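You operate a simulated robot arm through the tools that you are given. There is no shell and no other tool.

You are at the controls of a simulated two-armed robot. One attempt, no reset.

Task
Rinse and blot the grey probe, stow it and switch the meter off.
Fine: use the rinse beaker, then the white pad; stand it in the black holder, then switch the red meter off.

The check looks at the end state, three seconds after you hand in, the way a careful person would. Anything else that was tipped, shoved, dropped, spilled or broken makes it a failure.

Robot
Two 7-joint arms with two-finger parallel grippers on one trunk that stands fixed in place. Base frame: the origin is at the foot of the trunk, x ahead of it, y to its left, z up; the work surface is at about z = 0.85. Lengths are in m, angles in degrees, forces in N, time in s.
The left shoulder is at [0.05, 0.209, 1.221], the right one opposite. With the tool pointing down near the work surface each hand reaches from about 0.1 to 0.9 m from the base axis, measured 20 degrees to its own side. Payload 4.4 kg a hand.
The TCP of each hand is the grasp point between the finger pads, 0.023 m short of the fingertips. In the tool frame z runs along the fingers and y along their closing line. Largest opening 0.094 m; finger width 0.038, thickness 0.01; the body of the gripper, 0.054 by 0.096 m, starts 0.039 m behind the TCP.
Orientation is that of the tool frame in the base frame, as a unit quaternion [x, y, z, w]. With the fingers straight down and closing along the base's y, the tool's x points along the base's -x, its y along +y and its z along -z.

Tools
- The arms move only by the tool arm_command. It takes "left_plan", "right_plan" or both (then of equal length, played together; a hand with none holds still); each is a list that holds one entry, the list of rows, each a list of 7 numbers: the shift along the tool's x, y, z in m, then the turn, a rotation vector about the tool's x, y, z in degrees, then the opening, from 0 (shut) to 1 (fully open). In form: [[[tx, ty, tz, ax, ay, az, gripper], ...]]. A call has 1 to 20 rows; each row shifts and turns the commanded pose from where the row before left it, along the tool's axes as they then stand. A row lasts 0.2 s, in which the tool goes at most 0.05 m and 8.6 degrees; a call with a longer step from one row to the next is refused whole, and so is a gripper value outside its range. Where a pose cannot be reached the arm comes as near as it can. A force on the tool above 40 N (or 10 N above the force at the start of the call, whichever is more), or a blocked arm, ends the call early, and 0.2 s more pass. The fingers move at their own pace (about 0.108 m/s each) and stop on an object; they squeeze with about 36 N. The grip force told is the motor's: it shows also when the fingers shut on nothing. Time passes only in rows, and 0.2 s behind the last, so rows that do not move let the fingers close. It gives the time, the measured TCP pose, the force on the tool (base axes), the opening and the grip force at its end, in the units of the frame above (readings bear some noise), with the torque about the TCP (base axes, N m) and any sound that the robot's microphone picked up, and new pictures: "show" is both (left out), scene, wrist or none (wrist: the cameras of the hands that moved).
- Cameras (640 x 400 px; columns grow to the right, rows downward): "scene" is now at [0.1465, -0.0459, 1.4049]; the picture's right is [-0.49, -0.87, 0.00], its down [-0.39, 0.22, -0.89] and it looks along [0.78, -0.44, -0.45] (base axes); focal length 292 px, centre (320, 200). "left" rides on the left gripper at [0.086, -0.016, -0.074] in its tool frame; the picture's right is [0.18, 0.98, 0.00], its down [-0.58, 0.11, -0.81] and it looks along [-0.79, 0.15, 0.59] (tool axes); focal length 243 px, centre (320, 200). "right" rides on the right gripper at [0.086, 0.016, -0.074] in its tool frame; the picture's right is [-0.18, 0.98, 0.00], its down [-0.58, -0.11, -0.81] and it looks along [-0.79, -0.15, 0.59] (tool axes); focal length 243 px, centre (320, 200). There is no depth. A picture from a camera that has moved, and an enlarged one, comes with that camera's place and axes in the base frame and with its lens.
- slide_trunk(by): slides the trunk up (or, below 0, down) by that many m; the arms and the scene camera ride with it, the base frame stays. It gives what a move gives, with no picture.
- aim_head(pan, tilt): turns the head with the scene camera to pan (to the left, within 80 degrees either way) and tilt (down, from -29 to 69), counted from straight ahead of the robot. It gives what a move gives, and a new picture of the scene camera.
- enlarge(camera, box): a new picture of the part [left, top, right, bottom] of that camera's present view, enlarged. It takes no simulated time.
- finish_job(): hands the job in; it is judged then, once.

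Places have to be worked out from the pictures, the camera data and where the tool is seen. Open the grippers and draw the arms clear of the work before you hand the job in, unless the task says otherwise.

The tools are called after "Call:" by a JSON object that holds its "method" and its "body". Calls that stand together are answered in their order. arm_command: Moves the arms, as the interface text tells. Its arguments: {"type":"object","properties":{"left_plan":{"type":"array"},"right_plan":{"type":"array"},"show":{"type":"string","enum":["both","scene","wrist","none"]}},"required":[]} The other tools are called the same way: slide_trunk (by) slides the trunk up or down; aim_head (pan, tilt) turns the head that bears the scene camera; enlarge (camera, box) takes an enlarged picture of a part of a camera's view; finish_job () hands the job in.

At the start:

```text
time: 0.0
left_tcp_pos: [0.4323, -0.0157, 1.2848]
left_orientation: [0.0, 1.0, 0.0, 0.0]
left_contact_force: [0.0, -0.2, -0.5]
left_wrist_torque: [0.01, 0.01, 0.02]
left_grip_width: 0.0939
left_gripper_force: 0.2
right_tcp_pos: [0.481, -0.5509, 1.2471]
right_orientation: [-0.002, 1.0, 0.0, 0.001]
right_contact_force: [-0.3, -0.9, -0.1]
right_wrist_torque: [-0.02, 0.01, -0.01]
right_grip_width: 0.094
right_gripper_force: 0.1
trunk travel left (down, up): [-0.3, 0.263]
head pan, tilt: [-29.6, 26.9]
```

scene: 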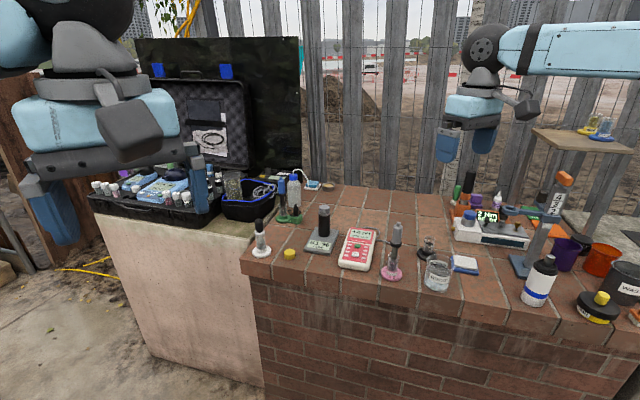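
right: 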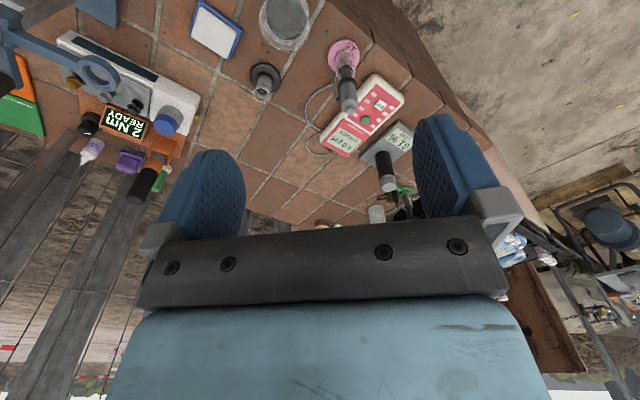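
left: 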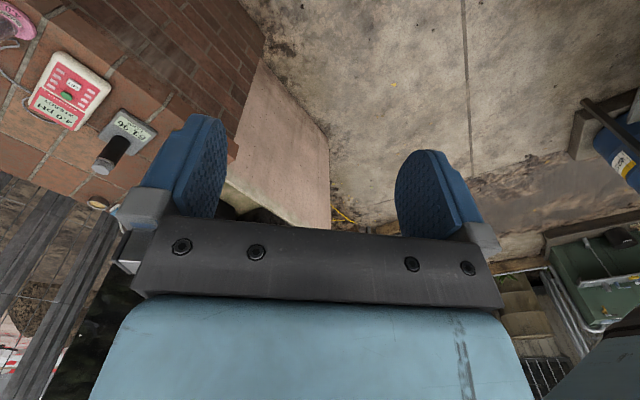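

The scene shows a red meter, a grey probe standing in a pink-footed vessel, a rinse beaker, a white pad with blue edge and a small black holder. I'll enlarge the views to see details.

Call:
{"method": "enlarge", "body": {"camera": "scene", "box": [300, 190, 500, 315]}}

Call:
{"method": "enlarge", "body": {"camera": "scene", "box": [230, 160, 420, 290]}}

Call:
{"method": "enlarge", "body": {"camera": "right", "box": [180, 0, 420, 150]}}

Call:
{"method": "enlarge", "body": {"camera": "scene", "box": [430, 160, 640, 330]}}

```text
3.20 times, centred on (400, 252) of scene
camera zoom: at [0.1465, -0.0459, 1.4049], right [-0.49, -0.87, 0.0], down [-0.39, 0.22, -0.89], along [0.78, -0.44, -0.45], focal length 934 px, centre (64, 32)
```

zoom: 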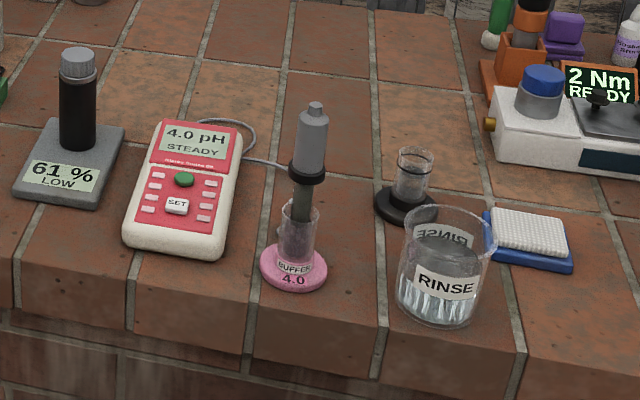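

```text
3.08 times, centred on (325, 225) of scene
camera zoom: at [0.1465, -0.0459, 1.4049], right [-0.49, -0.87, 0.0], down [-0.39, 0.22, -0.89], along [0.78, -0.44, -0.45], focal length 898 px, centre (305, 123)
```

zoom: 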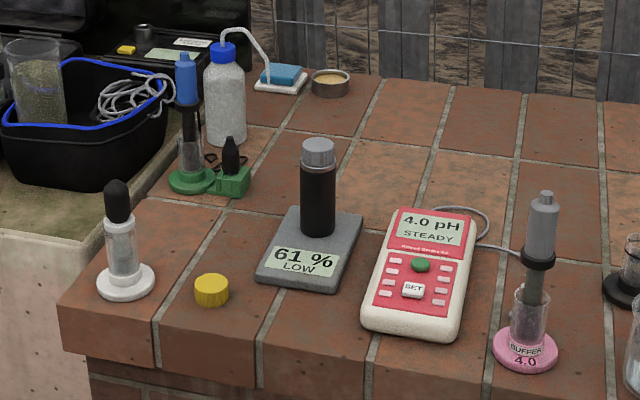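

```text
2.67 times, centred on (300, 75) of right
camera zoom: at [0.3931, -0.5355, 1.3217], right [0.18, 0.98, 0.0], down [0.58, -0.11, 0.81], along [0.79, -0.15, -0.59], focal length 647 px, centre (373, 533)
```

zoom: 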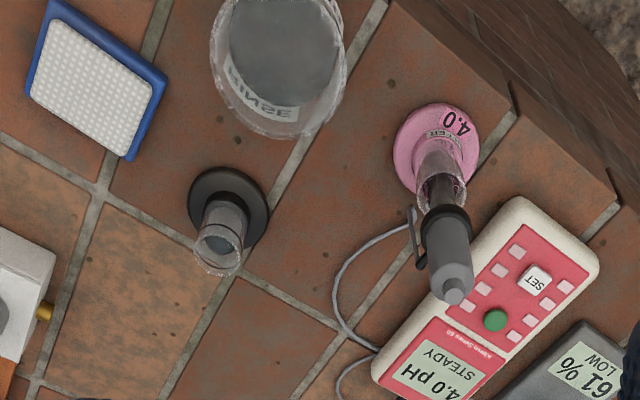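

```text
2.35 times, centred on (535, 245) of scene
camera zoom: at [0.1465, -0.0459, 1.4049], right [-0.49, -0.87, 0.0], down [-0.39, 0.22, -0.89], along [0.78, -0.44, -0.45], focal length 687 px, centre (-186, 94)
```

zoom: 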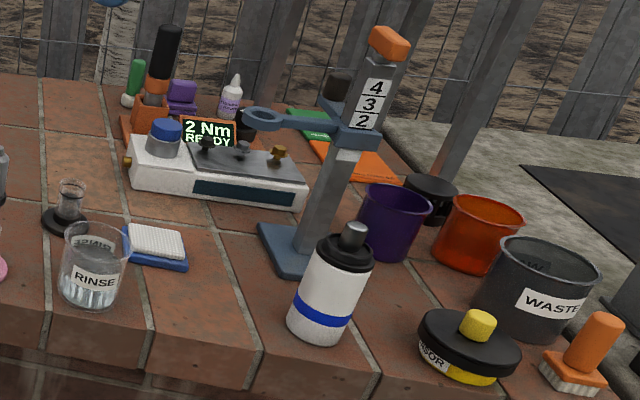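

The probe appears at about [0.592, -0.528], holder [0.609, -0.684], rinse beaker near [0.507, -0.61], pad near [0.516, -0.733], green button near [0.716, -0.499, 0.885]. I'll zoom in more for detail.

Call:
{"method": "enlarge", "body": {"camera": "scene", "box": [335, 222, 385, 274]}}

Call:
{"method": "enlarge", "body": {"camera": "scene", "box": [370, 215, 420, 285]}}

Call:
{"method": "enlarge", "body": {"camera": "scene", "box": [405, 230, 485, 295]}}

Call:
{"method": "enlarge", "body": {"camera": "right", "box": [300, 30, 420, 160]}}

Call:
{"method": "enlarge", "body": {"camera": "left", "box": [0, 0, 180, 180]}}

Call:
{"method": "enlarge", "body": {"camera": "right", "box": [180, 0, 320, 110]}}

```text
7.69 times, centred on (360, 248) of scene
camera zoom: at [0.1465, -0.0459, 1.4049], right [-0.49, -0.87, 0.0], down [-0.39, 0.22, -0.89], along [0.78, -0.44, -0.45], focal length 2244 px, centre (12, -169)
```

zoom: 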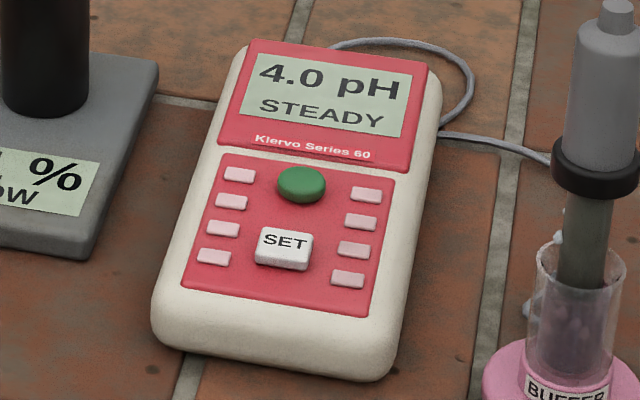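

```text
5.71 times, centred on (395, 250) of scene
camera zoom: at [0.1465, -0.0459, 1.4049], right [-0.49, -0.87, 0.0], down [-0.39, 0.22, -0.89], along [0.78, -0.44, -0.45], focal length 1667 px, centre (-109, -86)
```

zoom: 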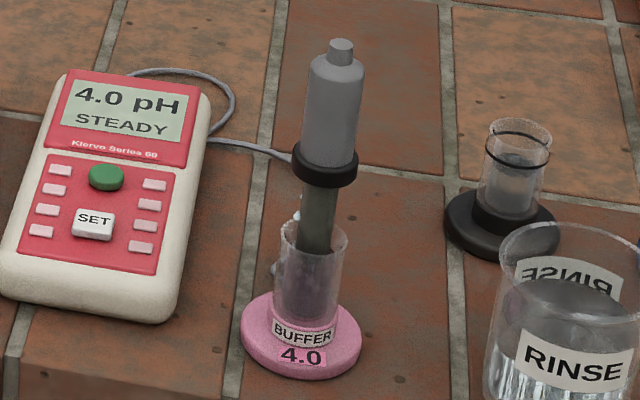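

```text
6.15 times, centred on (445, 262) of scene
camera zoom: at [0.1465, -0.0459, 1.4049], right [-0.49, -0.87, 0.0], down [-0.39, 0.22, -0.89], along [0.78, -0.44, -0.45], focal length 1796 px, centre (-449, -185)
```

zoom: 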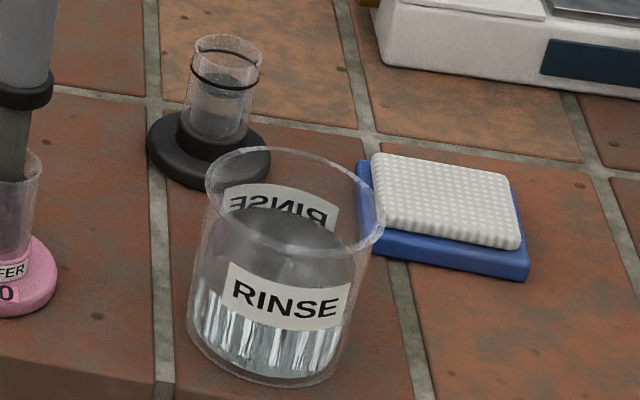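

```text
3.08 times, centred on (360, 95) of right
camera zoom: at [0.3931, -0.5355, 1.3217], right [0.18, 0.98, 0.0], down [0.58, -0.11, 0.81], along [0.79, -0.15, -0.59], focal length 746 px, centre (197, 523)
```

zoom: 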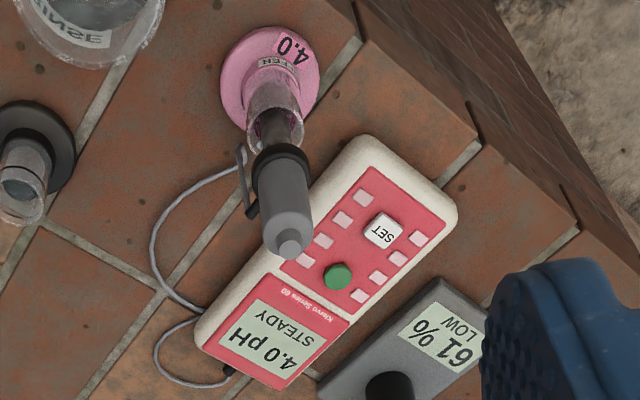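

```text
2.22 times, centred on (90, 90) of left
camera zoom: at [0.3452, -0.0339, 1.3592], right [-0.18, 0.98, 0.0], down [0.58, 0.11, 0.81], along [0.79, 0.15, -0.59], focal length 539 px, centre (831, 444)
```

zoom: 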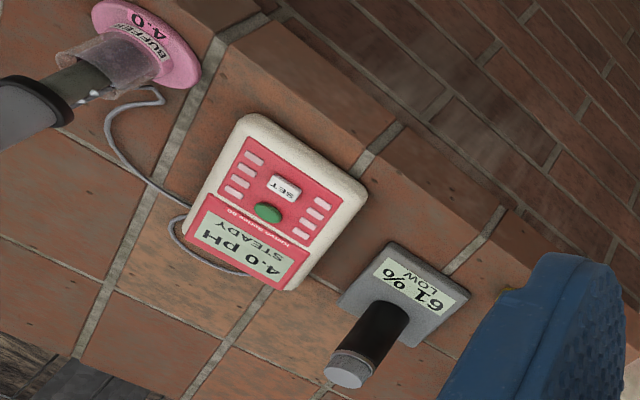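

```text
3.64 times, centred on (250, 55) of right
camera zoom: at [0.3931, -0.5355, 1.3217], right [0.18, 0.98, 0.0], down [0.58, -0.11, 0.81], along [0.79, -0.15, -0.59], focal length 882 px, centre (574, 727)
```

zoom: 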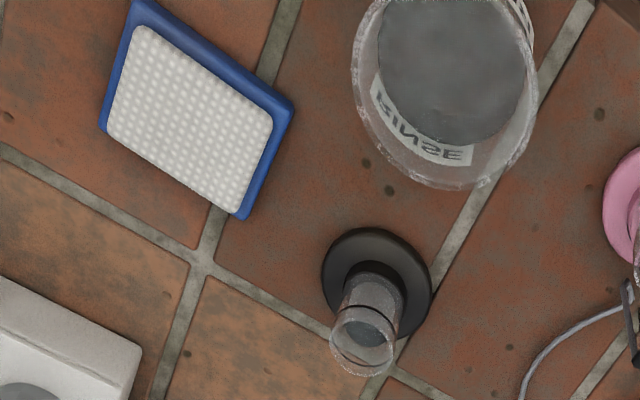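

The meter's green button and SET key are clear; the probe is upright in the buffer cup with its cord clipped at the collar (z≈0.955), top at z≈1.023. I'll move the right hand, open, to about 0.11 m above grasp height over the probe and verify alignment.

Call:
{"method": "arm_command", "body": {"right_plan": [[[-0.028, 0.0055, 0.03, 0, 0, 0, 1], [-0.028, 0.0055, 0.03, 0, 0, 0, 1], [-0.028, 0.0055, 0.03, 0, 0, 0, 1], [-0.028, 0.0055, 0.03, 0, 0, 0, 1], [0, 0, 0, 0, 0, 0, 1]]], "show": "both"}}

```text
time: 1.2
left_tcp_pos: [0.4313, -0.0155, 1.2848]
left_orientation: [0.001, 1.0, 0.0, 0.001]
left_contact_force: [-0.5, 0.1, 0.2]
left_wrist_torque: [0.01, -0.01, -0.06]
left_grip_width: 0.0942
left_gripper_force: 0.1
right_tcp_pos: [0.5919, -0.529, 1.1276]
right_orientation: [-0.001, 1.0, -0.001, 0.001]
right_contact_force: [-0.7, -0.1, -0.2]
right_wrist_torque: [-0.02, -0.03, -0.01]
right_grip_width: 0.094
right_gripper_force: 0.0
trunk travel left (down, up): [-0.3, 0.263]
head pan, tilt: [-29.6, 26.9]
camera scene: at [0.1451, -0.0458, 1.4051], right [-0.49, -0.87, 0.0], down [-0.39, 0.22, -0.89], along [0.78, -0.44, -0.45], focal length 292 px, centre (320, 200)
camera right: at [0.5047, -0.5131, 1.2034], right [0.18, 0.98, 0.0], down [0.58, -0.11, 0.81], along [0.79, -0.15, -0.59], focal length 243 px, centre (320, 200)
```

scene: 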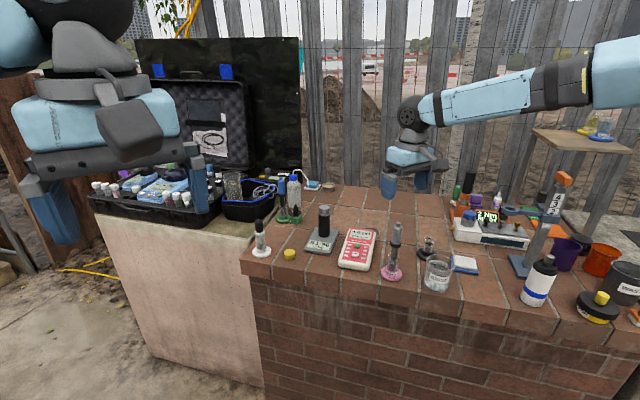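
right: 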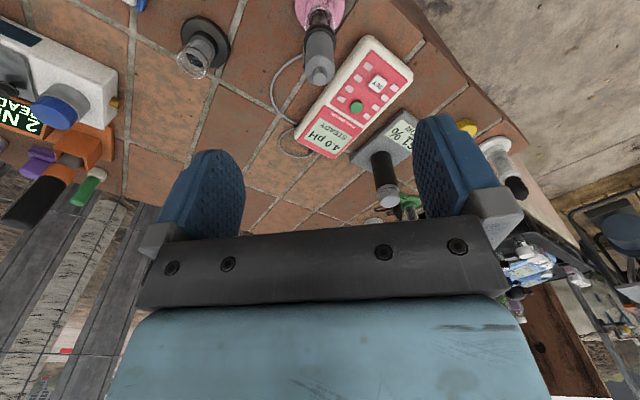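

The hand is over the probe. I'll enlarge the wrist view to refine probe position relative to the TCP.

Call:
{"method": "enlarge", "body": {"camera": "right", "box": [260, 0, 420, 160]}}

Call:
{"method": "enlarge", "body": {"camera": "scene", "box": [340, 150, 450, 290]}}

Call:
{"method": "enlarge", "body": {"camera": "right", "box": [160, 0, 260, 100]}}

```text
2.50 times, centred on (340, 80) of right
camera zoom: at [0.5047, -0.5131, 1.2034], right [0.18, 0.98, 0.0], down [0.58, -0.11, 0.81], along [0.79, -0.15, -0.59], focal length 606 px, centre (270, 500)
```

zoom: 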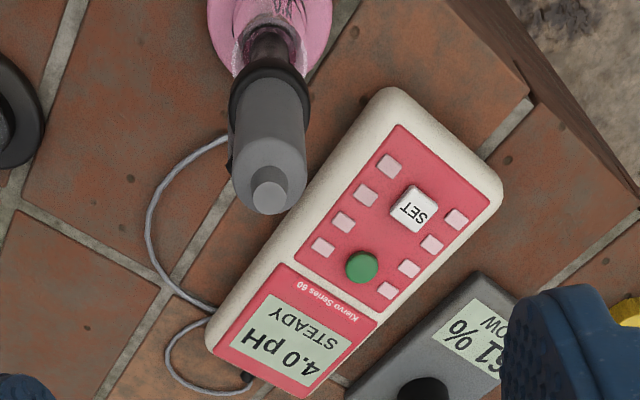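

```text
2.86 times, centred on (395, 220) of scene
camera zoom: at [0.1451, -0.0458, 1.4051], right [-0.49, -0.87, 0.0], down [-0.39, 0.22, -0.89], along [0.78, -0.44, -0.45], focal length 834 px, centre (106, 143)
```

zoom: 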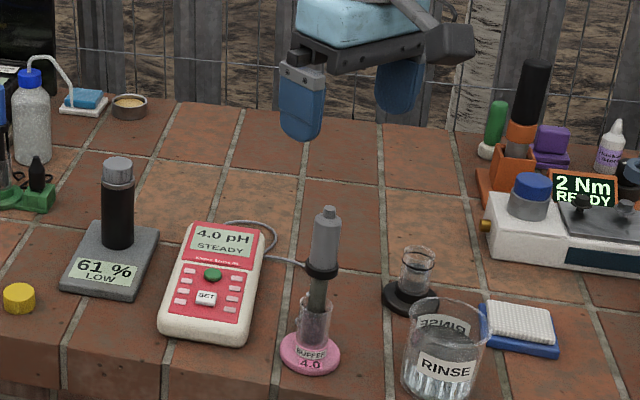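

```text
4.00 times, centred on (210, 50) of right
camera zoom: at [0.5047, -0.5131, 1.2034], right [0.18, 0.98, 0.0], down [0.58, -0.11, 0.81], along [0.79, -0.15, -0.59], focal length 970 px, centre (760, 800)
```

zoom: 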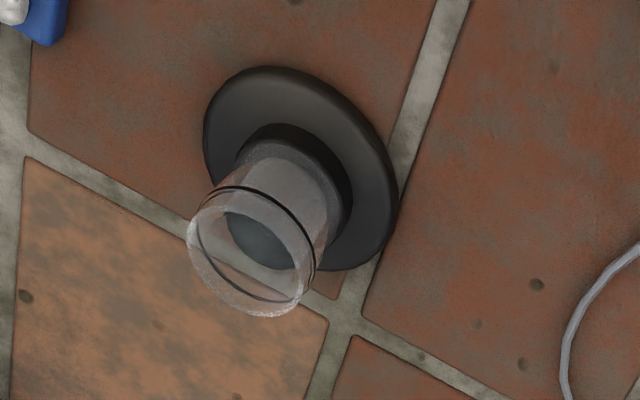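

Probe axis works out at ≈[0.594, -0.530], matching the TCP; its top is at z≈1.025. I descend in open state to TCP z≈1.0, where the palm still clears the top.

Call:
{"method": "arm_command", "body": {"right_plan": [[[-0.001, -0.001, 0.04, 0, 0, 0, 1], [0, 0, 0.04, 0, 0, 0, 1], [0, 0, 0.03, 0, 0, 0, 1], [0, 0, 0.015, 0, 0, 0, 1], [0, 0, 0, 0, 0, 0, 1]]], "show": "both"}}

```text
time: 2.4
left_tcp_pos: [0.4309, -0.015, 1.2841]
left_orientation: [0.0, 1.0, 0.0, 0.0]
left_contact_force: [-1.3, -0.3, 0.0]
left_wrist_torque: [0.0, -0.01, 0.01]
left_grip_width: 0.0941
left_gripper_force: 0.0
right_tcp_pos: [0.5941, -0.5297, 0.9991]
right_orientation: [-0.001, 1.0, 0.0, 0.001]
right_contact_force: [-0.2, -0.1, -0.4]
right_wrist_torque: [-0.01, 0.0, 0.0]
right_grip_width: 0.0938
right_gripper_force: 0.0
trunk travel left (down, up): [-0.3, 0.263]
head pan, tilt: [-29.6, 26.9]
camera scene: at [0.1465, -0.0457, 1.4049], right [-0.49, -0.87, 0.0], down [-0.39, 0.22, -0.89], along [0.78, -0.44, -0.45], focal length 292 px, centre (320, 200)
camera right: at [0.5064, -0.5133, 1.0758], right [0.18, 0.98, 0.0], down [0.58, -0.11, 0.81], along [0.79, -0.15, -0.59], focal length 243 px, centre (320, 200)
```

scene: 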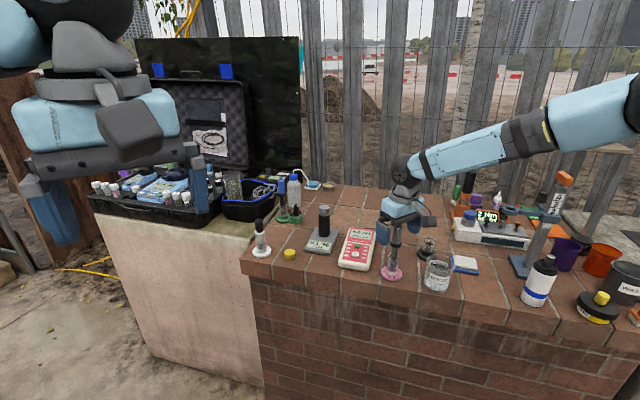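
right: 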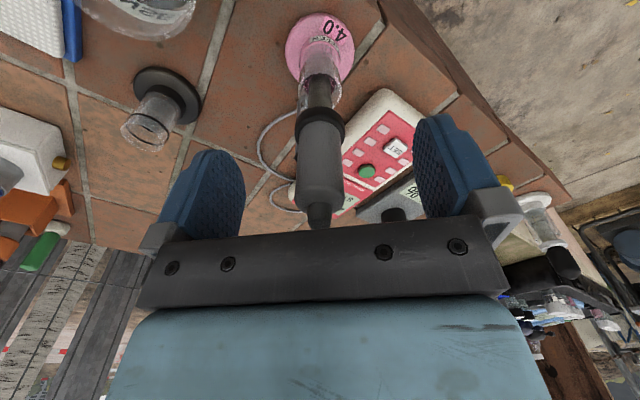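

The probe stands centred between the open fingers with its top at z≈1.022, clear of the palm. I lower 5 mm and close on the grey body.

Call:
{"method": "arm_command", "body": {"right_plan": [[[0, -0.001, 0.005, 0, 0, 0, 1], [0, 0, 0, 0, 0, 0, 0.5], [0, 0, 0, 0, 0, 0, 0.3], [0, 0, 0, 0, 0, 0, 0], [0, 0, 0, 0, 0, 0, 0], [0, 0, 0, 0, 0, 0, 0]]], "show": "both"}}

```text
time: 3.8
left_tcp_pos: [0.4317, -0.0151, 1.2849]
left_orientation: [-0.001, 1.0, 0.0, 0.0]
left_contact_force: [-0.1, 0.0, -0.6]
left_wrist_torque: [0.0, 0.01, 0.02]
left_grip_width: 0.0943
left_gripper_force: 0.1
right_tcp_pos: [0.595, -0.5307, 0.9957]
right_orientation: [-0.001, 1.0, 0.0, 0.0]
right_contact_force: [0.9, 0.2, 0.6]
right_wrist_torque: [0.06, -0.07, 0.03]
right_grip_width: 0.0226
right_gripper_force: 35.8
trunk travel left (down, up): [-0.3, 0.263]
head pan, tilt: [-29.6, 26.9]
camera scene: at [0.1465, -0.0458, 1.4049], right [-0.49, -0.87, 0.0], down [-0.39, 0.22, -0.89], along [0.78, -0.44, -0.45], focal length 292 px, centre (320, 200)
camera right: at [0.5067, -0.5146, 1.0714], right [0.18, 0.98, 0.0], down [0.58, -0.11, 0.81], along [0.79, -0.15, -0.59], focal length 243 px, centre (320, 200)
```

scene: 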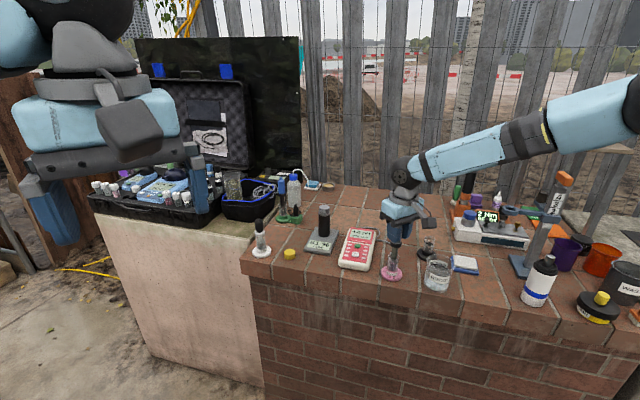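
right: 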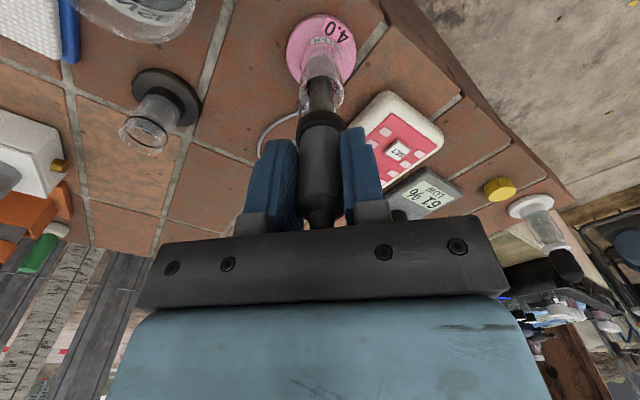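

Grip confirmed (width 0.0226, 35.8 N). I lift straight up about 8 cm slowly and look at the tip and cord.

Call:
{"method": "arm_command", "body": {"right_plan": [[[0, 0, -0.01, 0, 0, 0, 0], [0, 0, -0.015, 0, 0, 0, 0], [0, 0, -0.02, 0, 0, 0, 0], [0, 0, -0.02, 0, 0, 0, 0], [0, 0, -0.02, 0, 0, 0, 0], [0, 0, 0, 0, 0, 0, 0]]], "show": "both"}}

Call:
{"method": "enlarge", "body": {"camera": "scene", "box": [340, 170, 490, 300]}}

Call:
{"method": "enlarge", "body": {"camera": "right", "box": [200, 0, 440, 200]}}

```text
time: 5.2
left_tcp_pos: [0.4329, -0.0156, 1.2846]
left_orientation: [0.0, 1.0, 0.001, 0.0]
left_contact_force: [0.8, 0.4, 0.0]
left_wrist_torque: [-0.02, -0.01, -0.04]
left_grip_width: 0.0937
left_gripper_force: 0.0
right_tcp_pos: [0.595, -0.5313, 1.0811]
right_orientation: [0.0, 1.0, 0.001, 0.001]
right_contact_force: [0.9, 0.4, -0.7]
right_wrist_torque: [-0.03, -0.01, -0.01]
right_grip_width: 0.0229
right_gripper_force: 36.2
trunk travel left (down, up): [-0.3, 0.263]
head pan, tilt: [-29.6, 26.9]
camera scene: at [0.147, -0.0462, 1.4048], right [-0.49, -0.87, 0.0], down [-0.39, 0.22, -0.89], along [0.78, -0.44, -0.45], focal length 292 px, centre (320, 200)
camera right: at [0.5064, -0.5142, 1.1572], right [0.18, 0.98, 0.0], down [0.58, -0.11, 0.81], along [0.79, -0.15, -0.59], focal length 243 px, centre (320, 200)
```

scene: 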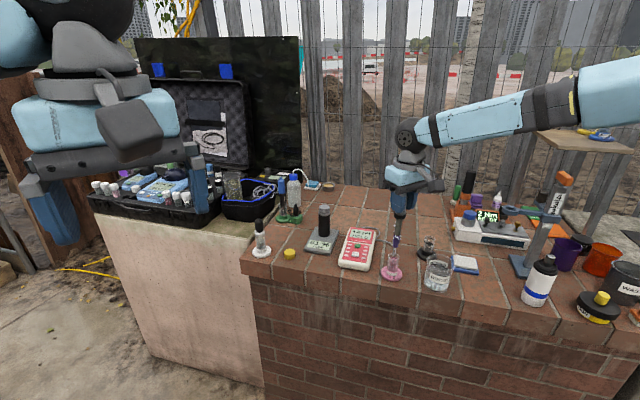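
right: 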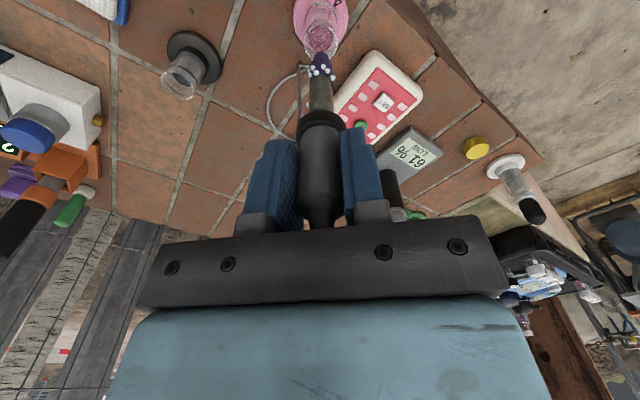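

```text
3.08 times, centred on (415, 235) of scene
camera zoom: at [0.147, -0.0462, 1.4048], right [-0.49, -0.87, 0.0], down [-0.39, 0.22, -0.89], along [0.78, -0.44, -0.45], focal length 898 px, centre (28, 92)
```

zoom: 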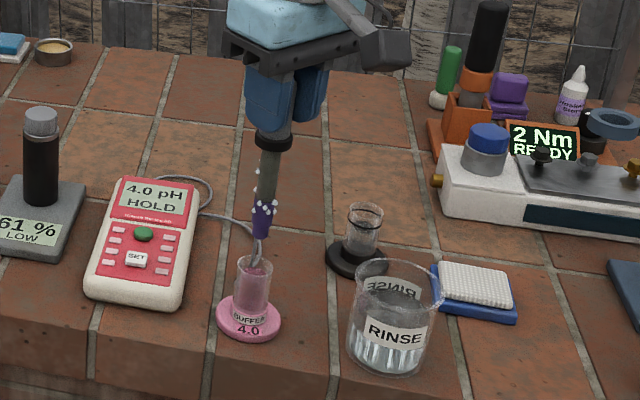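

```text
2.00 times, centred on (320, 100) of right
camera zoom: at [0.5064, -0.5142, 1.1572], right [0.18, 0.98, 0.0], down [0.58, -0.11, 0.81], along [0.79, -0.15, -0.59], focal length 485 px, centre (320, 400)
```

zoom: 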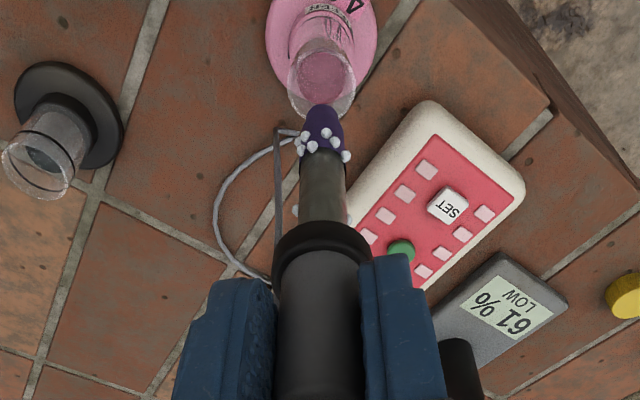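

The tip is out: purple bulb with droplets, meter now on HOLD; tip is ≈0.138 m below the TCP (z≈0.943). I raise 4 cm further and move over the rinse beaker centre at ≈[0.507, -0.607], then check the cord and alignment.

Call:
{"method": "arm_command", "body": {"right_plan": [[[0, 0, -0.02, 0, 0, 0, 0], [0, 0, -0.02, 0, 0, 0, 0], [0.015, -0.013, 0, 0, 0, 0, 0], [0.022, -0.019, 0, 0, 0, 0, 0], [0.022, -0.019, 0, 0, 0, 0, 0], [0.018, -0.015, 0, 0, 0, 0, 0], [0.011, -0.0095, 0, 0, 0, 0, 0], [0, 0, 0, 0, 0, 0, 0]]], "show": "both"}}

Call:
{"method": "enlarge", "body": {"camera": "scene", "box": [340, 170, 490, 300]}}

Call:
{"method": "enlarge", "body": {"camera": "right", "box": [200, 0, 440, 200]}}

```text
time: 7.0
left_tcp_pos: [0.4324, -0.0156, 1.2842]
left_orientation: [-0.001, 1.0, 0.0, 0.0]
left_contact_force: [0.1, 0.6, 0.2]
left_wrist_torque: [0.03, 0.01, 0.01]
left_grip_width: 0.0939
left_gripper_force: 0.0
right_tcp_pos: [0.5064, -0.6086, 1.1227]
right_orientation: [0.0, 1.0, -0.001, 0.001]
right_contact_force: [-0.7, 0.5, -1.2]
right_wrist_torque: [0.02, 0.0, 0.02]
right_grip_width: 0.0225
right_gripper_force: 36.1
trunk travel left (down, up): [-0.3, 0.263]
head pan, tilt: [-29.6, 26.9]
camera scene: at [0.1468, -0.0458, 1.4049], right [-0.49, -0.87, 0.0], down [-0.39, 0.22, -0.89], along [0.78, -0.44, -0.45], focal length 292 px, centre (320, 200)
camera right: at [0.4193, -0.5918, 1.1972], right [0.18, 0.98, 0.0], down [0.58, -0.11, 0.81], along [0.79, -0.15, -0.59], focal length 243 px, centre (320, 200)
```

scene: 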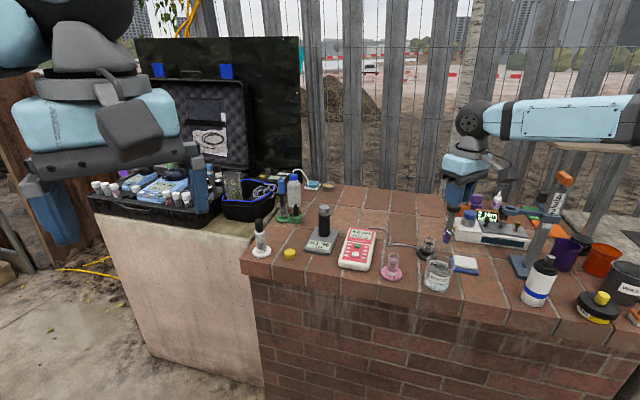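
right: 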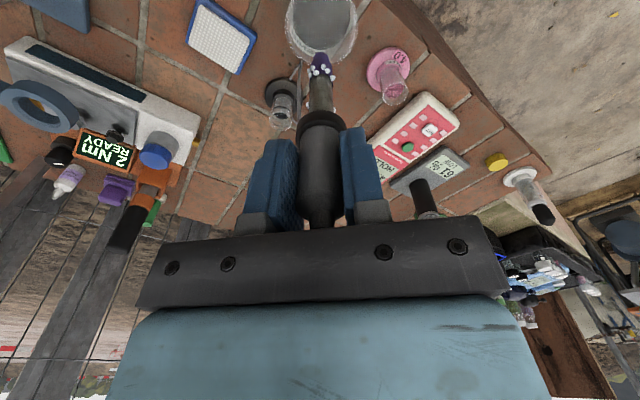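

```text
3.08 times, centred on (415, 235) of scene
camera zoom: at [0.1468, -0.0458, 1.4049], right [-0.49, -0.87, 0.0], down [-0.39, 0.22, -0.89], along [0.78, -0.44, -0.45], focal length 898 px, centre (28, 92)
```

zoom: 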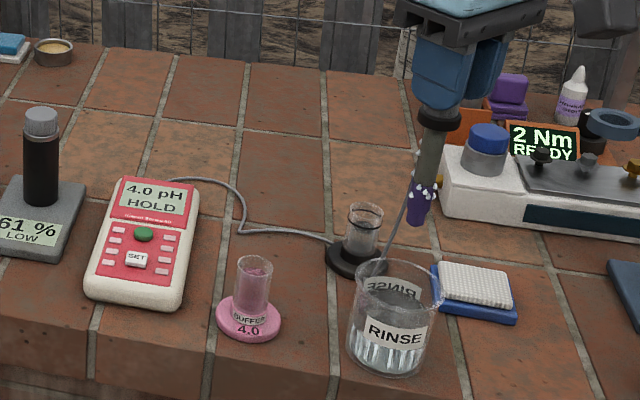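

```text
2.00 times, centred on (320, 100) of right
camera zoom: at [0.4193, -0.5918, 1.1972], right [0.18, 0.98, 0.0], down [0.58, -0.11, 0.81], along [0.79, -0.15, -0.59], focal length 485 px, centre (320, 400)
```

zoom: 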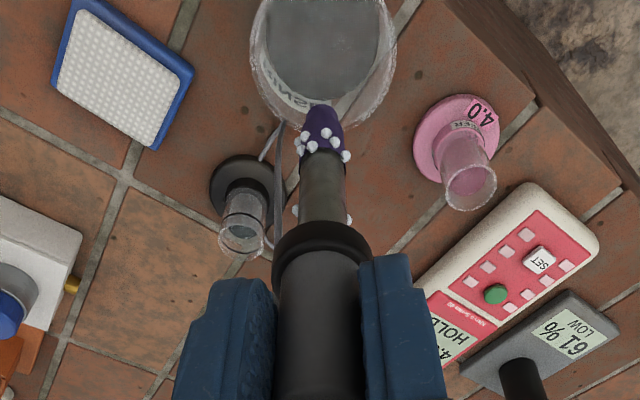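

The probe is above the beaker but the cord trails past the black holder. I'll look closely at the cord near the holder and at the beaker alignment before dipping.

Call:
{"method": "enlarge", "body": {"camera": "right", "box": [255, 30, 355, 150]}}

Call:
{"method": "enlarge", "body": {"camera": "scene", "box": [370, 200, 490, 300]}}

```text
3.33 times, centred on (305, 90) of right
camera zoom: at [0.4193, -0.5918, 1.1972], right [0.18, 0.98, 0.0], down [0.58, -0.11, 0.81], along [0.79, -0.15, -0.59], focal length 809 px, centre (370, 567)
```

zoom: 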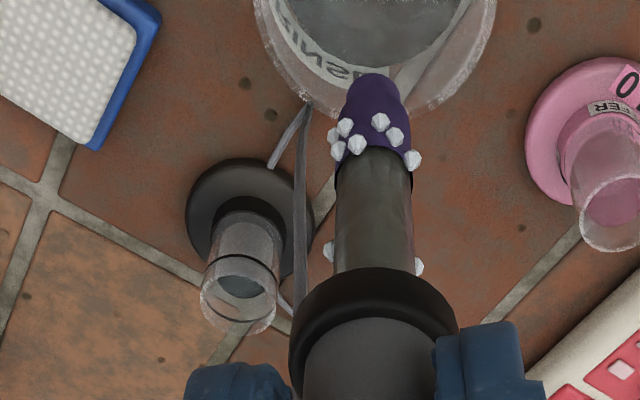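

```text
4.00 times, centred on (430, 250) of scene
camera zoom: at [0.1468, -0.0458, 1.4049], right [-0.49, -0.87, 0.0], down [-0.39, 0.22, -0.89], along [0.78, -0.44, -0.45], focal length 1167 px, centre (-120, 0)
```

zoom: 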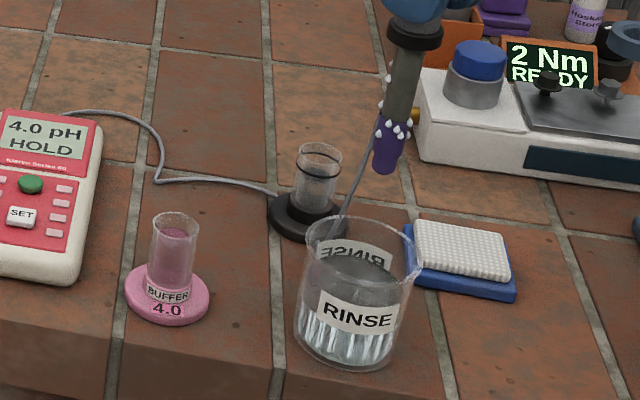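

The cord passes visually straight through the holder base, so it isn't pushing anything; the tip is centred on the beaker mouth (centre ≈[0.505, -0.608]). I descend into the water to TCP z≈1.006 (tip ≈0.868), no contact expected.

Call:
{"method": "arm_command", "body": {"right_plan": [[[0, 0, 0.03, 0, 0, 0, 0], [0, 0, 0.03, 0, 0, 0, 0], [0, 0, 0.025, 0, 0, 0, 0], [0, 0, 0.02, 0, 0, 0, 0], [0, 0, 0.012, 0, 0, 0, 0], [0, 0, 0, 0, 0, 0, 0]]], "show": "both"}}

Call:
{"method": "enlarge", "body": {"camera": "scene", "box": [370, 200, 490, 300]}}

Call:
{"method": "enlarge", "body": {"camera": "right", "box": [220, 0, 420, 160]}}

```text
time: 8.4
left_tcp_pos: [0.4312, -0.0163, 1.2849]
left_orientation: [0.0, 1.0, 0.0, 0.0]
left_contact_force: [-0.7, 0.2, 0.4]
left_wrist_torque: [0.0, 0.0, -0.02]
left_grip_width: 0.094
left_gripper_force: 0.1
right_tcp_pos: [0.5061, -0.6083, 1.0038]
right_orientation: [0.0, 1.0, 0.0, 0.0]
right_contact_force: [1.0, 0.1, -0.5]
right_wrist_torque: [-0.02, 0.02, 0.0]
right_grip_width: 0.0229
right_gripper_force: 35.9
trunk travel left (down, up): [-0.3, 0.263]
head pan, tilt: [-29.6, 26.9]
camera scene: at [0.1465, -0.046, 1.4049], right [-0.49, -0.87, 0.0], down [-0.39, 0.22, -0.89], along [0.78, -0.44, -0.45], focal length 292 px, centre (320, 200)
camera right: at [0.4188, -0.5906, 1.0796], right [0.18, 0.98, 0.0], down [0.58, -0.11, 0.81], along [0.79, -0.15, -0.59], focal length 243 px, centre (320, 200)
```

scene: 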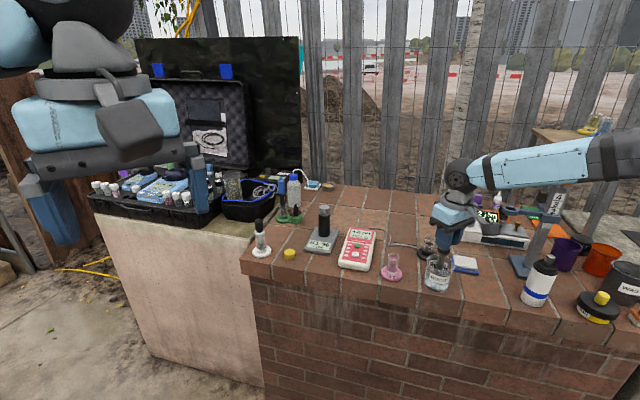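
right: 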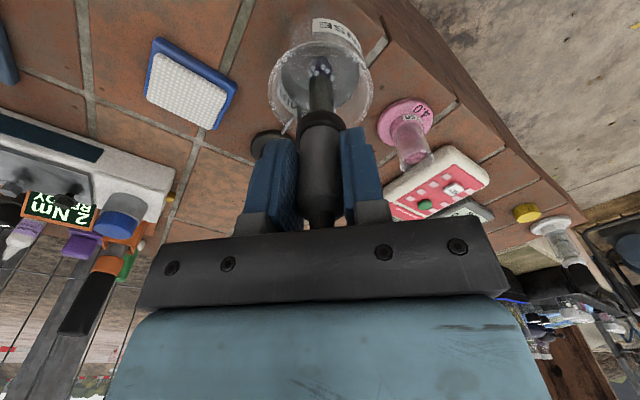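

```text
4.00 times, centred on (430, 250) of scene
camera zoom: at [0.1465, -0.046, 1.4049], right [-0.49, -0.87, 0.0], down [-0.39, 0.22, -0.89], along [0.78, -0.44, -0.45], focal length 1167 px, centre (-120, 0)
```

zoom: 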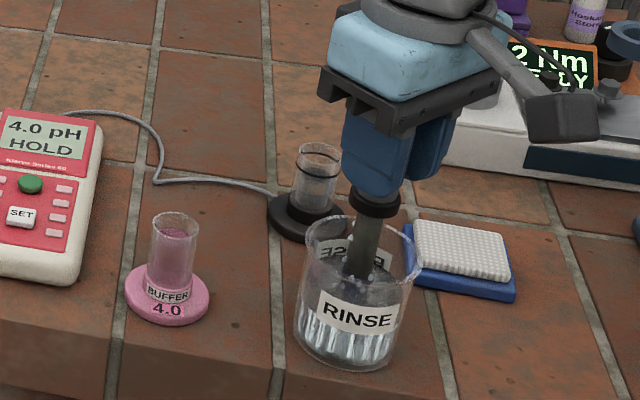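

```text
2.50 times, centred on (320, 80) of right
camera zoom: at [0.4188, -0.5906, 1.0796], right [0.18, 0.98, 0.0], down [0.58, -0.11, 0.81], along [0.79, -0.15, -0.59], focal length 606 px, centre (320, 500)
```

zoom: 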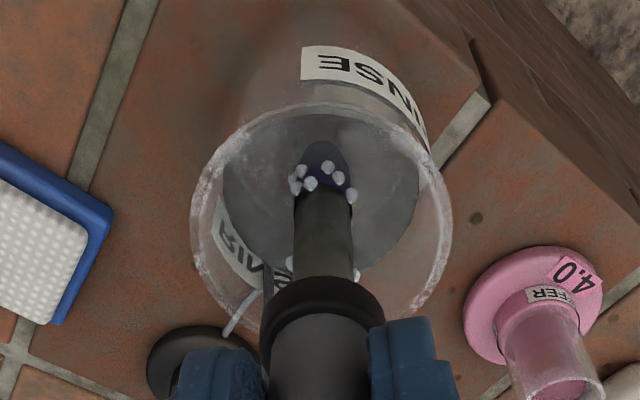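

The tip and bulb are submerged with no contact force. I swirl gently in an 8 mm circle to rinse it.

Call:
{"method": "arm_command", "body": {"right_plan": [[[0.008, 0, 0, 0, 0, 0, 0], [-0.004, 0.0069, 0, 0, 0, 0, 0], [-0.008, 0, 0, 0, 0, 0, 0], [-0.004, -0.0069, 0, 0, 0, 0, 0], [0.004, -0.0069, 0, 0, 0, 0, 0], [0.008, 0, 0, 0, 0, 0, 0], [0.004, 0.0069, 0, 0, 0, 0, 0], [-0.004, 0.0069, 0, 0, 0, 0, 0], [-0.008, 0, 0, 0, 0, 0, 0], [-0.004, -0.0069, 0, 0, 0, 0, 0], [0.004, -0.0069, 0, 0, 0, 0, 0], [0.008, 0, 0, 0, 0, 0, 0], [0.004, 0.0069, 0, 0, 0, 0, 0], [-0.008, 0, 0, 0, 0, 0, 0], [0, 0, 0, 0, 0, 0, 0], [0, 0, 0, 0, 0, 0, 0]]], "show": "both"}}

Call:
{"method": "enlarge", "body": {"camera": "right", "box": [220, 0, 420, 160]}}

Call:
{"method": "enlarge", "body": {"camera": "scene", "box": [370, 200, 490, 300]}}

```text
time: 11.8
left_tcp_pos: [0.4325, -0.0158, 1.2842]
left_orientation: [0.0, 1.0, 0.0, 0.0]
left_contact_force: [0.0, -0.3, -0.6]
left_wrist_torque: [0.04, -0.01, 0.0]
left_grip_width: 0.0939
left_gripper_force: 0.1
right_tcp_pos: [0.5075, -0.6088, 1.0032]
right_orientation: [0.0, 1.0, 0.0, -0.001]
right_contact_force: [-0.5, -0.2, -0.9]
right_wrist_torque: [0.03, 0.0, 0.0]
right_grip_width: 0.0226
right_gripper_force: 36.1
trunk travel left (down, up): [-0.3, 0.263]
head pan, tilt: [-29.6, 26.9]
camera scene: at [0.1468, -0.0459, 1.4049], right [-0.49, -0.87, 0.0], down [-0.39, 0.22, -0.89], along [0.78, -0.44, -0.45], focal length 292 px, centre (320, 200)
camera right: at [0.419, -0.591, 1.0793], right [0.18, 0.98, 0.0], down [0.58, -0.11, 0.81], along [0.79, -0.15, -0.59], focal length 243 px, centre (320, 200)
```

scene: 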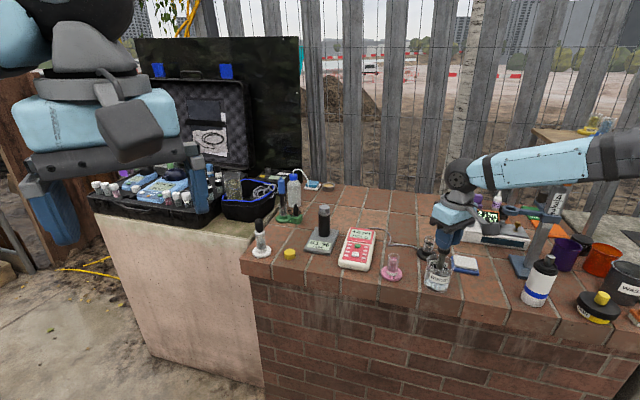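
right: 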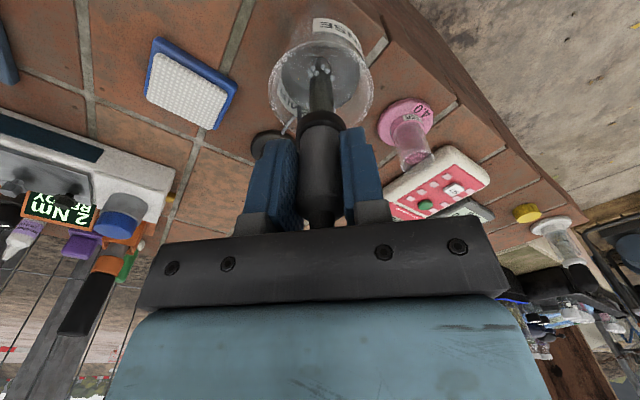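

```text
2.50 times, centred on (320, 80) of right
camera zoom: at [0.419, -0.591, 1.0793], right [0.18, 0.98, 0.0], down [0.58, -0.11, 0.81], along [0.79, -0.15, -0.59], focal length 606 px, centre (320, 500)
```

zoom: 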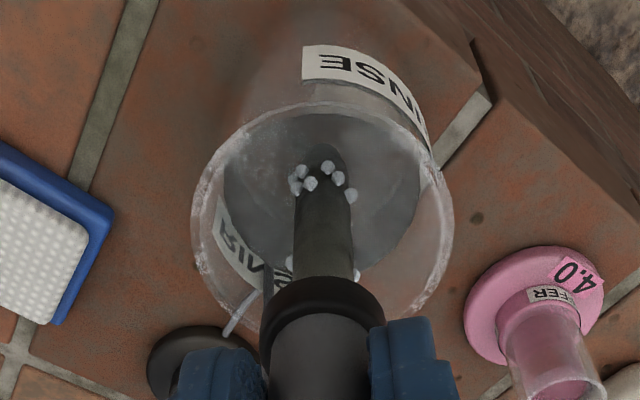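

```text
4.00 times, centred on (430, 250) of scene
camera zoom: at [0.1468, -0.0459, 1.4049], right [-0.49, -0.87, 0.0], down [-0.39, 0.22, -0.89], along [0.78, -0.44, -0.45], focal length 1167 px, centre (-120, 0)
```

zoom: 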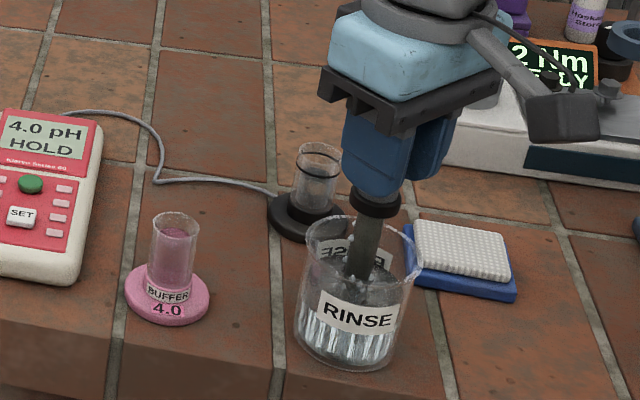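

The purple buffer stain is gone and the bulb is clean grey, only droplets remain. I lift straight up clear of the beaker rim, pause for dripping, and look.

Call:
{"method": "arm_command", "body": {"right_plan": [[[0, 0, -0.012, 0, 0, 0, 0], [0, 0, -0.02, 0, 0, 0, 0], [0, 0, -0.025, 0, 0, 0, 0], [0, 0, -0.03, 0, 0, 0, 0], [0, 0, -0.03, 0, 0, 0, 0], [0, 0, 0, 0, 0, 0, 0], [0, 0, 0, 0, 0, 0, 0]]], "show": "both"}}

Call:
{"method": "enlarge", "body": {"camera": "right", "box": [180, 0, 420, 160]}}

Call:
{"method": "enlarge", "body": {"camera": "scene", "box": [370, 190, 500, 300]}}

```text
time: 13.4
left_tcp_pos: [0.4319, -0.0162, 1.2839]
left_orientation: [-0.001, 1.0, 0.0, 0.0]
left_contact_force: [-0.5, 0.2, -0.5]
left_wrist_torque: [-0.01, 0.0, 0.02]
left_grip_width: 0.0939
left_gripper_force: 0.1
right_tcp_pos: [0.5075, -0.608, 1.1218]
right_orientation: [0.0, 1.0, 0.0, 0.0]
right_contact_force: [-0.7, -0.4, -0.3]
right_wrist_torque: [-0.01, -0.04, -0.02]
right_grip_width: 0.0228
right_gripper_force: 35.6
trunk travel left (down, up): [-0.3, 0.263]
head pan, tilt: [-29.6, 26.9]
camera scene: at [0.1464, -0.0458, 1.4049], right [-0.49, -0.87, 0.0], down [-0.39, 0.22, -0.89], along [0.78, -0.44, -0.45], focal length 292 px, centre (320, 200)
camera right: at [0.419, -0.591, 1.1974], right [0.18, 0.98, 0.0], down [0.58, -0.11, 0.81], along [0.79, -0.15, -0.59], focal length 243 px, centre (320, 200)
```

scene: 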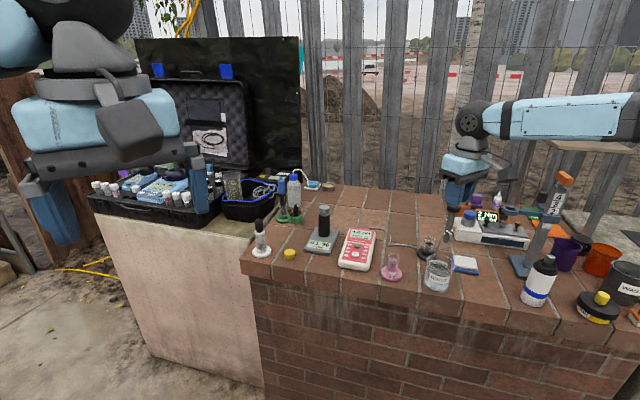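
right: 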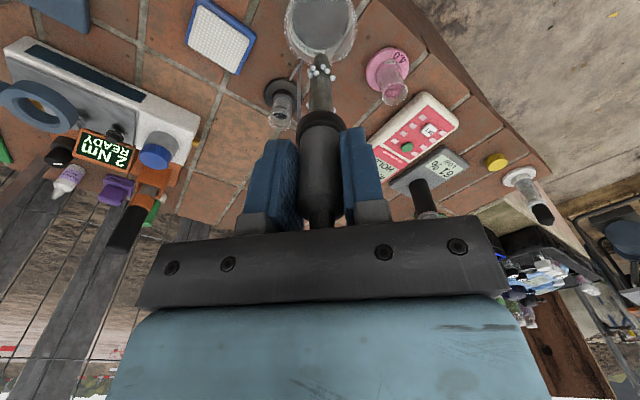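

```text
2.50 times, centred on (300, 80) of right
camera zoom: at [0.419, -0.591, 1.1974], right [0.18, 0.98, 0.0], down [0.58, -0.11, 0.81], along [0.79, -0.15, -0.59], focal length 606 px, centre (370, 500)
```

zoom: 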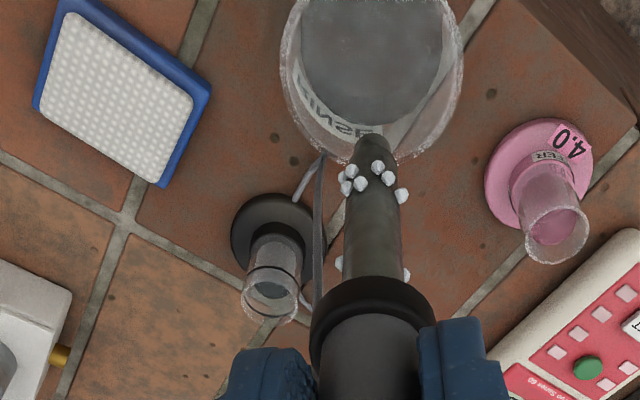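

```text
3.64 times, centred on (435, 245) of scene
camera zoom: at [0.1464, -0.0458, 1.4049], right [-0.49, -0.87, 0.0], down [-0.39, 0.22, -0.89], along [0.78, -0.44, -0.45], focal length 1061 px, centre (-98, 36)
```

zoom: 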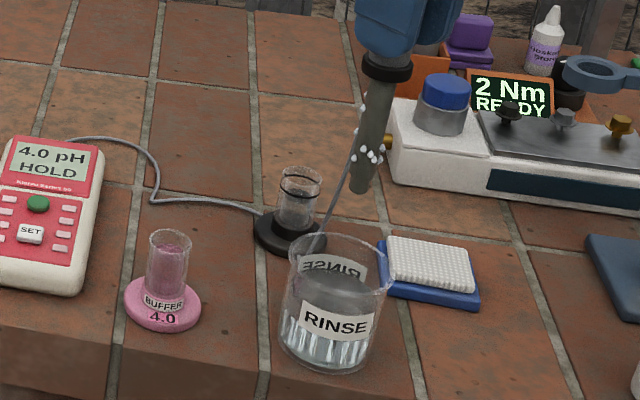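

The rinsed probe is clear of the beaker (tip z≈0.986). The pad centre computes to ≈[0.515, -0.734] and the nearby ring arm is at y≈-0.83, so I have room; I move over the pad at this height.

Call:
{"method": "arm_command", "body": {"right_plan": [[[-0.001, -0.015, 0, 0, 0, 0, 0], [-0.001, -0.025, 0, 0, 0, 0, 0], [-0.002, -0.03, 0, 0, 0, 0, 0], [-0.001, -0.025, 0, 0, 0, 0, 0], [-0.001, -0.017, 0, 0, 0, 0, 0], [0, -0.01, 0, 0, 0, 0, 0], [0, 0, 0, 0, 0, 0, 0]]], "show": "both"}}

Call:
{"method": "enlarge", "body": {"camera": "right", "box": [200, 0, 440, 160]}}

Call:
{"method": "enlarge", "body": {"camera": "scene", "box": [370, 180, 540, 300]}}

```text
time: 15.0
left_tcp_pos: [0.4321, -0.016, 1.2842]
left_orientation: [0.001, 1.0, 0.0, 0.0]
left_contact_force: [0.2, 0.0, 0.0]
left_wrist_torque: [0.01, -0.02, 0.02]
left_grip_width: 0.094
left_gripper_force: 0.1
right_tcp_pos: [0.5114, -0.7299, 1.1213]
right_orientation: [-0.001, 1.0, 0.0, 0.0]
right_contact_force: [0.9, 0.0, -0.6]
right_wrist_torque: [-0.05, -0.04, -0.07]
right_grip_width: 0.0225
right_gripper_force: 35.6
trunk travel left (down, up): [-0.3, 0.263]
head pan, tilt: [-29.6, 26.9]
camera scene: at [0.1466, -0.0459, 1.4049], right [-0.49, -0.87, 0.0], down [-0.39, 0.22, -0.89], along [0.78, -0.44, -0.45], focal length 292 px, centre (320, 200)
camera right: at [0.4238, -0.713, 1.1962], right [0.18, 0.98, 0.0], down [0.58, -0.11, 0.81], along [0.79, -0.15, -0.59], focal length 243 px, centre (320, 200)
```

scene: 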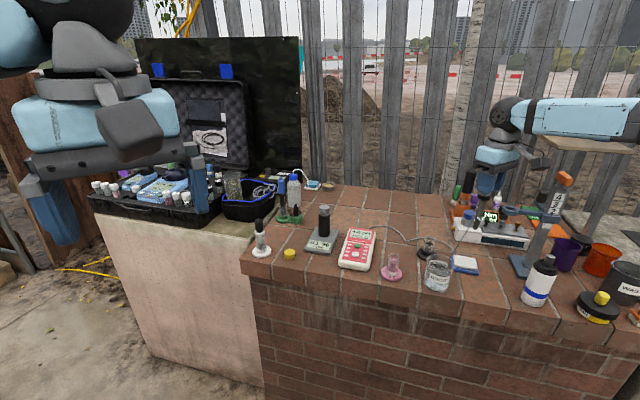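
right: 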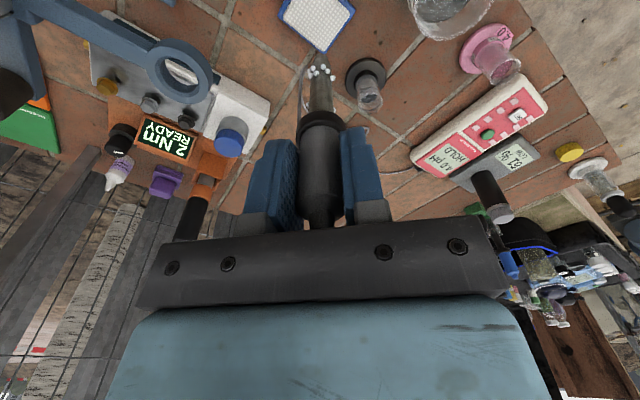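

```text
2.50 times, centred on (320, 80) of right
camera zoom: at [0.4238, -0.713, 1.1962], right [0.18, 0.98, 0.0], down [0.58, -0.11, 0.81], along [0.79, -0.15, -0.59], focal length 606 px, centre (320, 500)
```

zoom: 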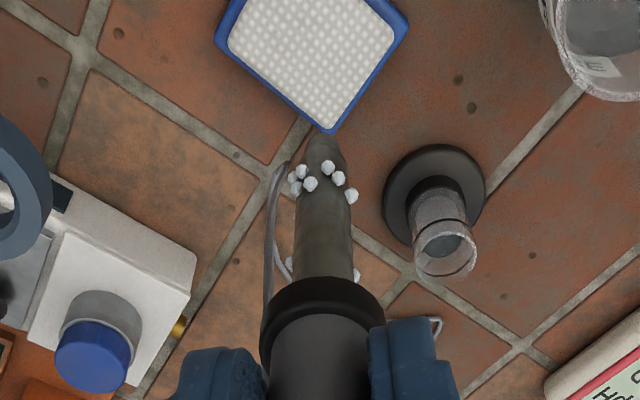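

```text
3.33 times, centred on (455, 240) of scene
camera zoom: at [0.1466, -0.0459, 1.4049], right [-0.49, -0.87, 0.0], down [-0.39, 0.22, -0.89], along [0.78, -0.44, -0.45], focal length 973 px, centre (-130, 67)
```

zoom: 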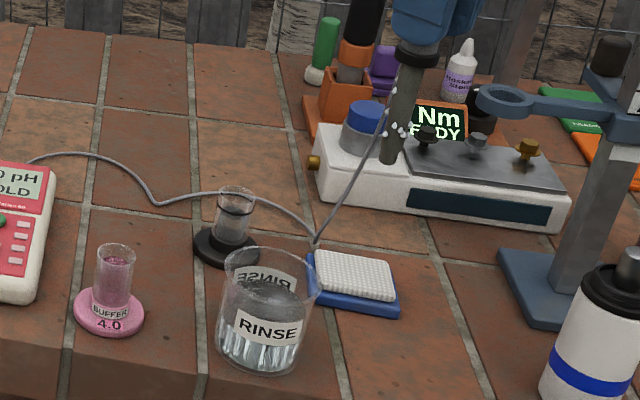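

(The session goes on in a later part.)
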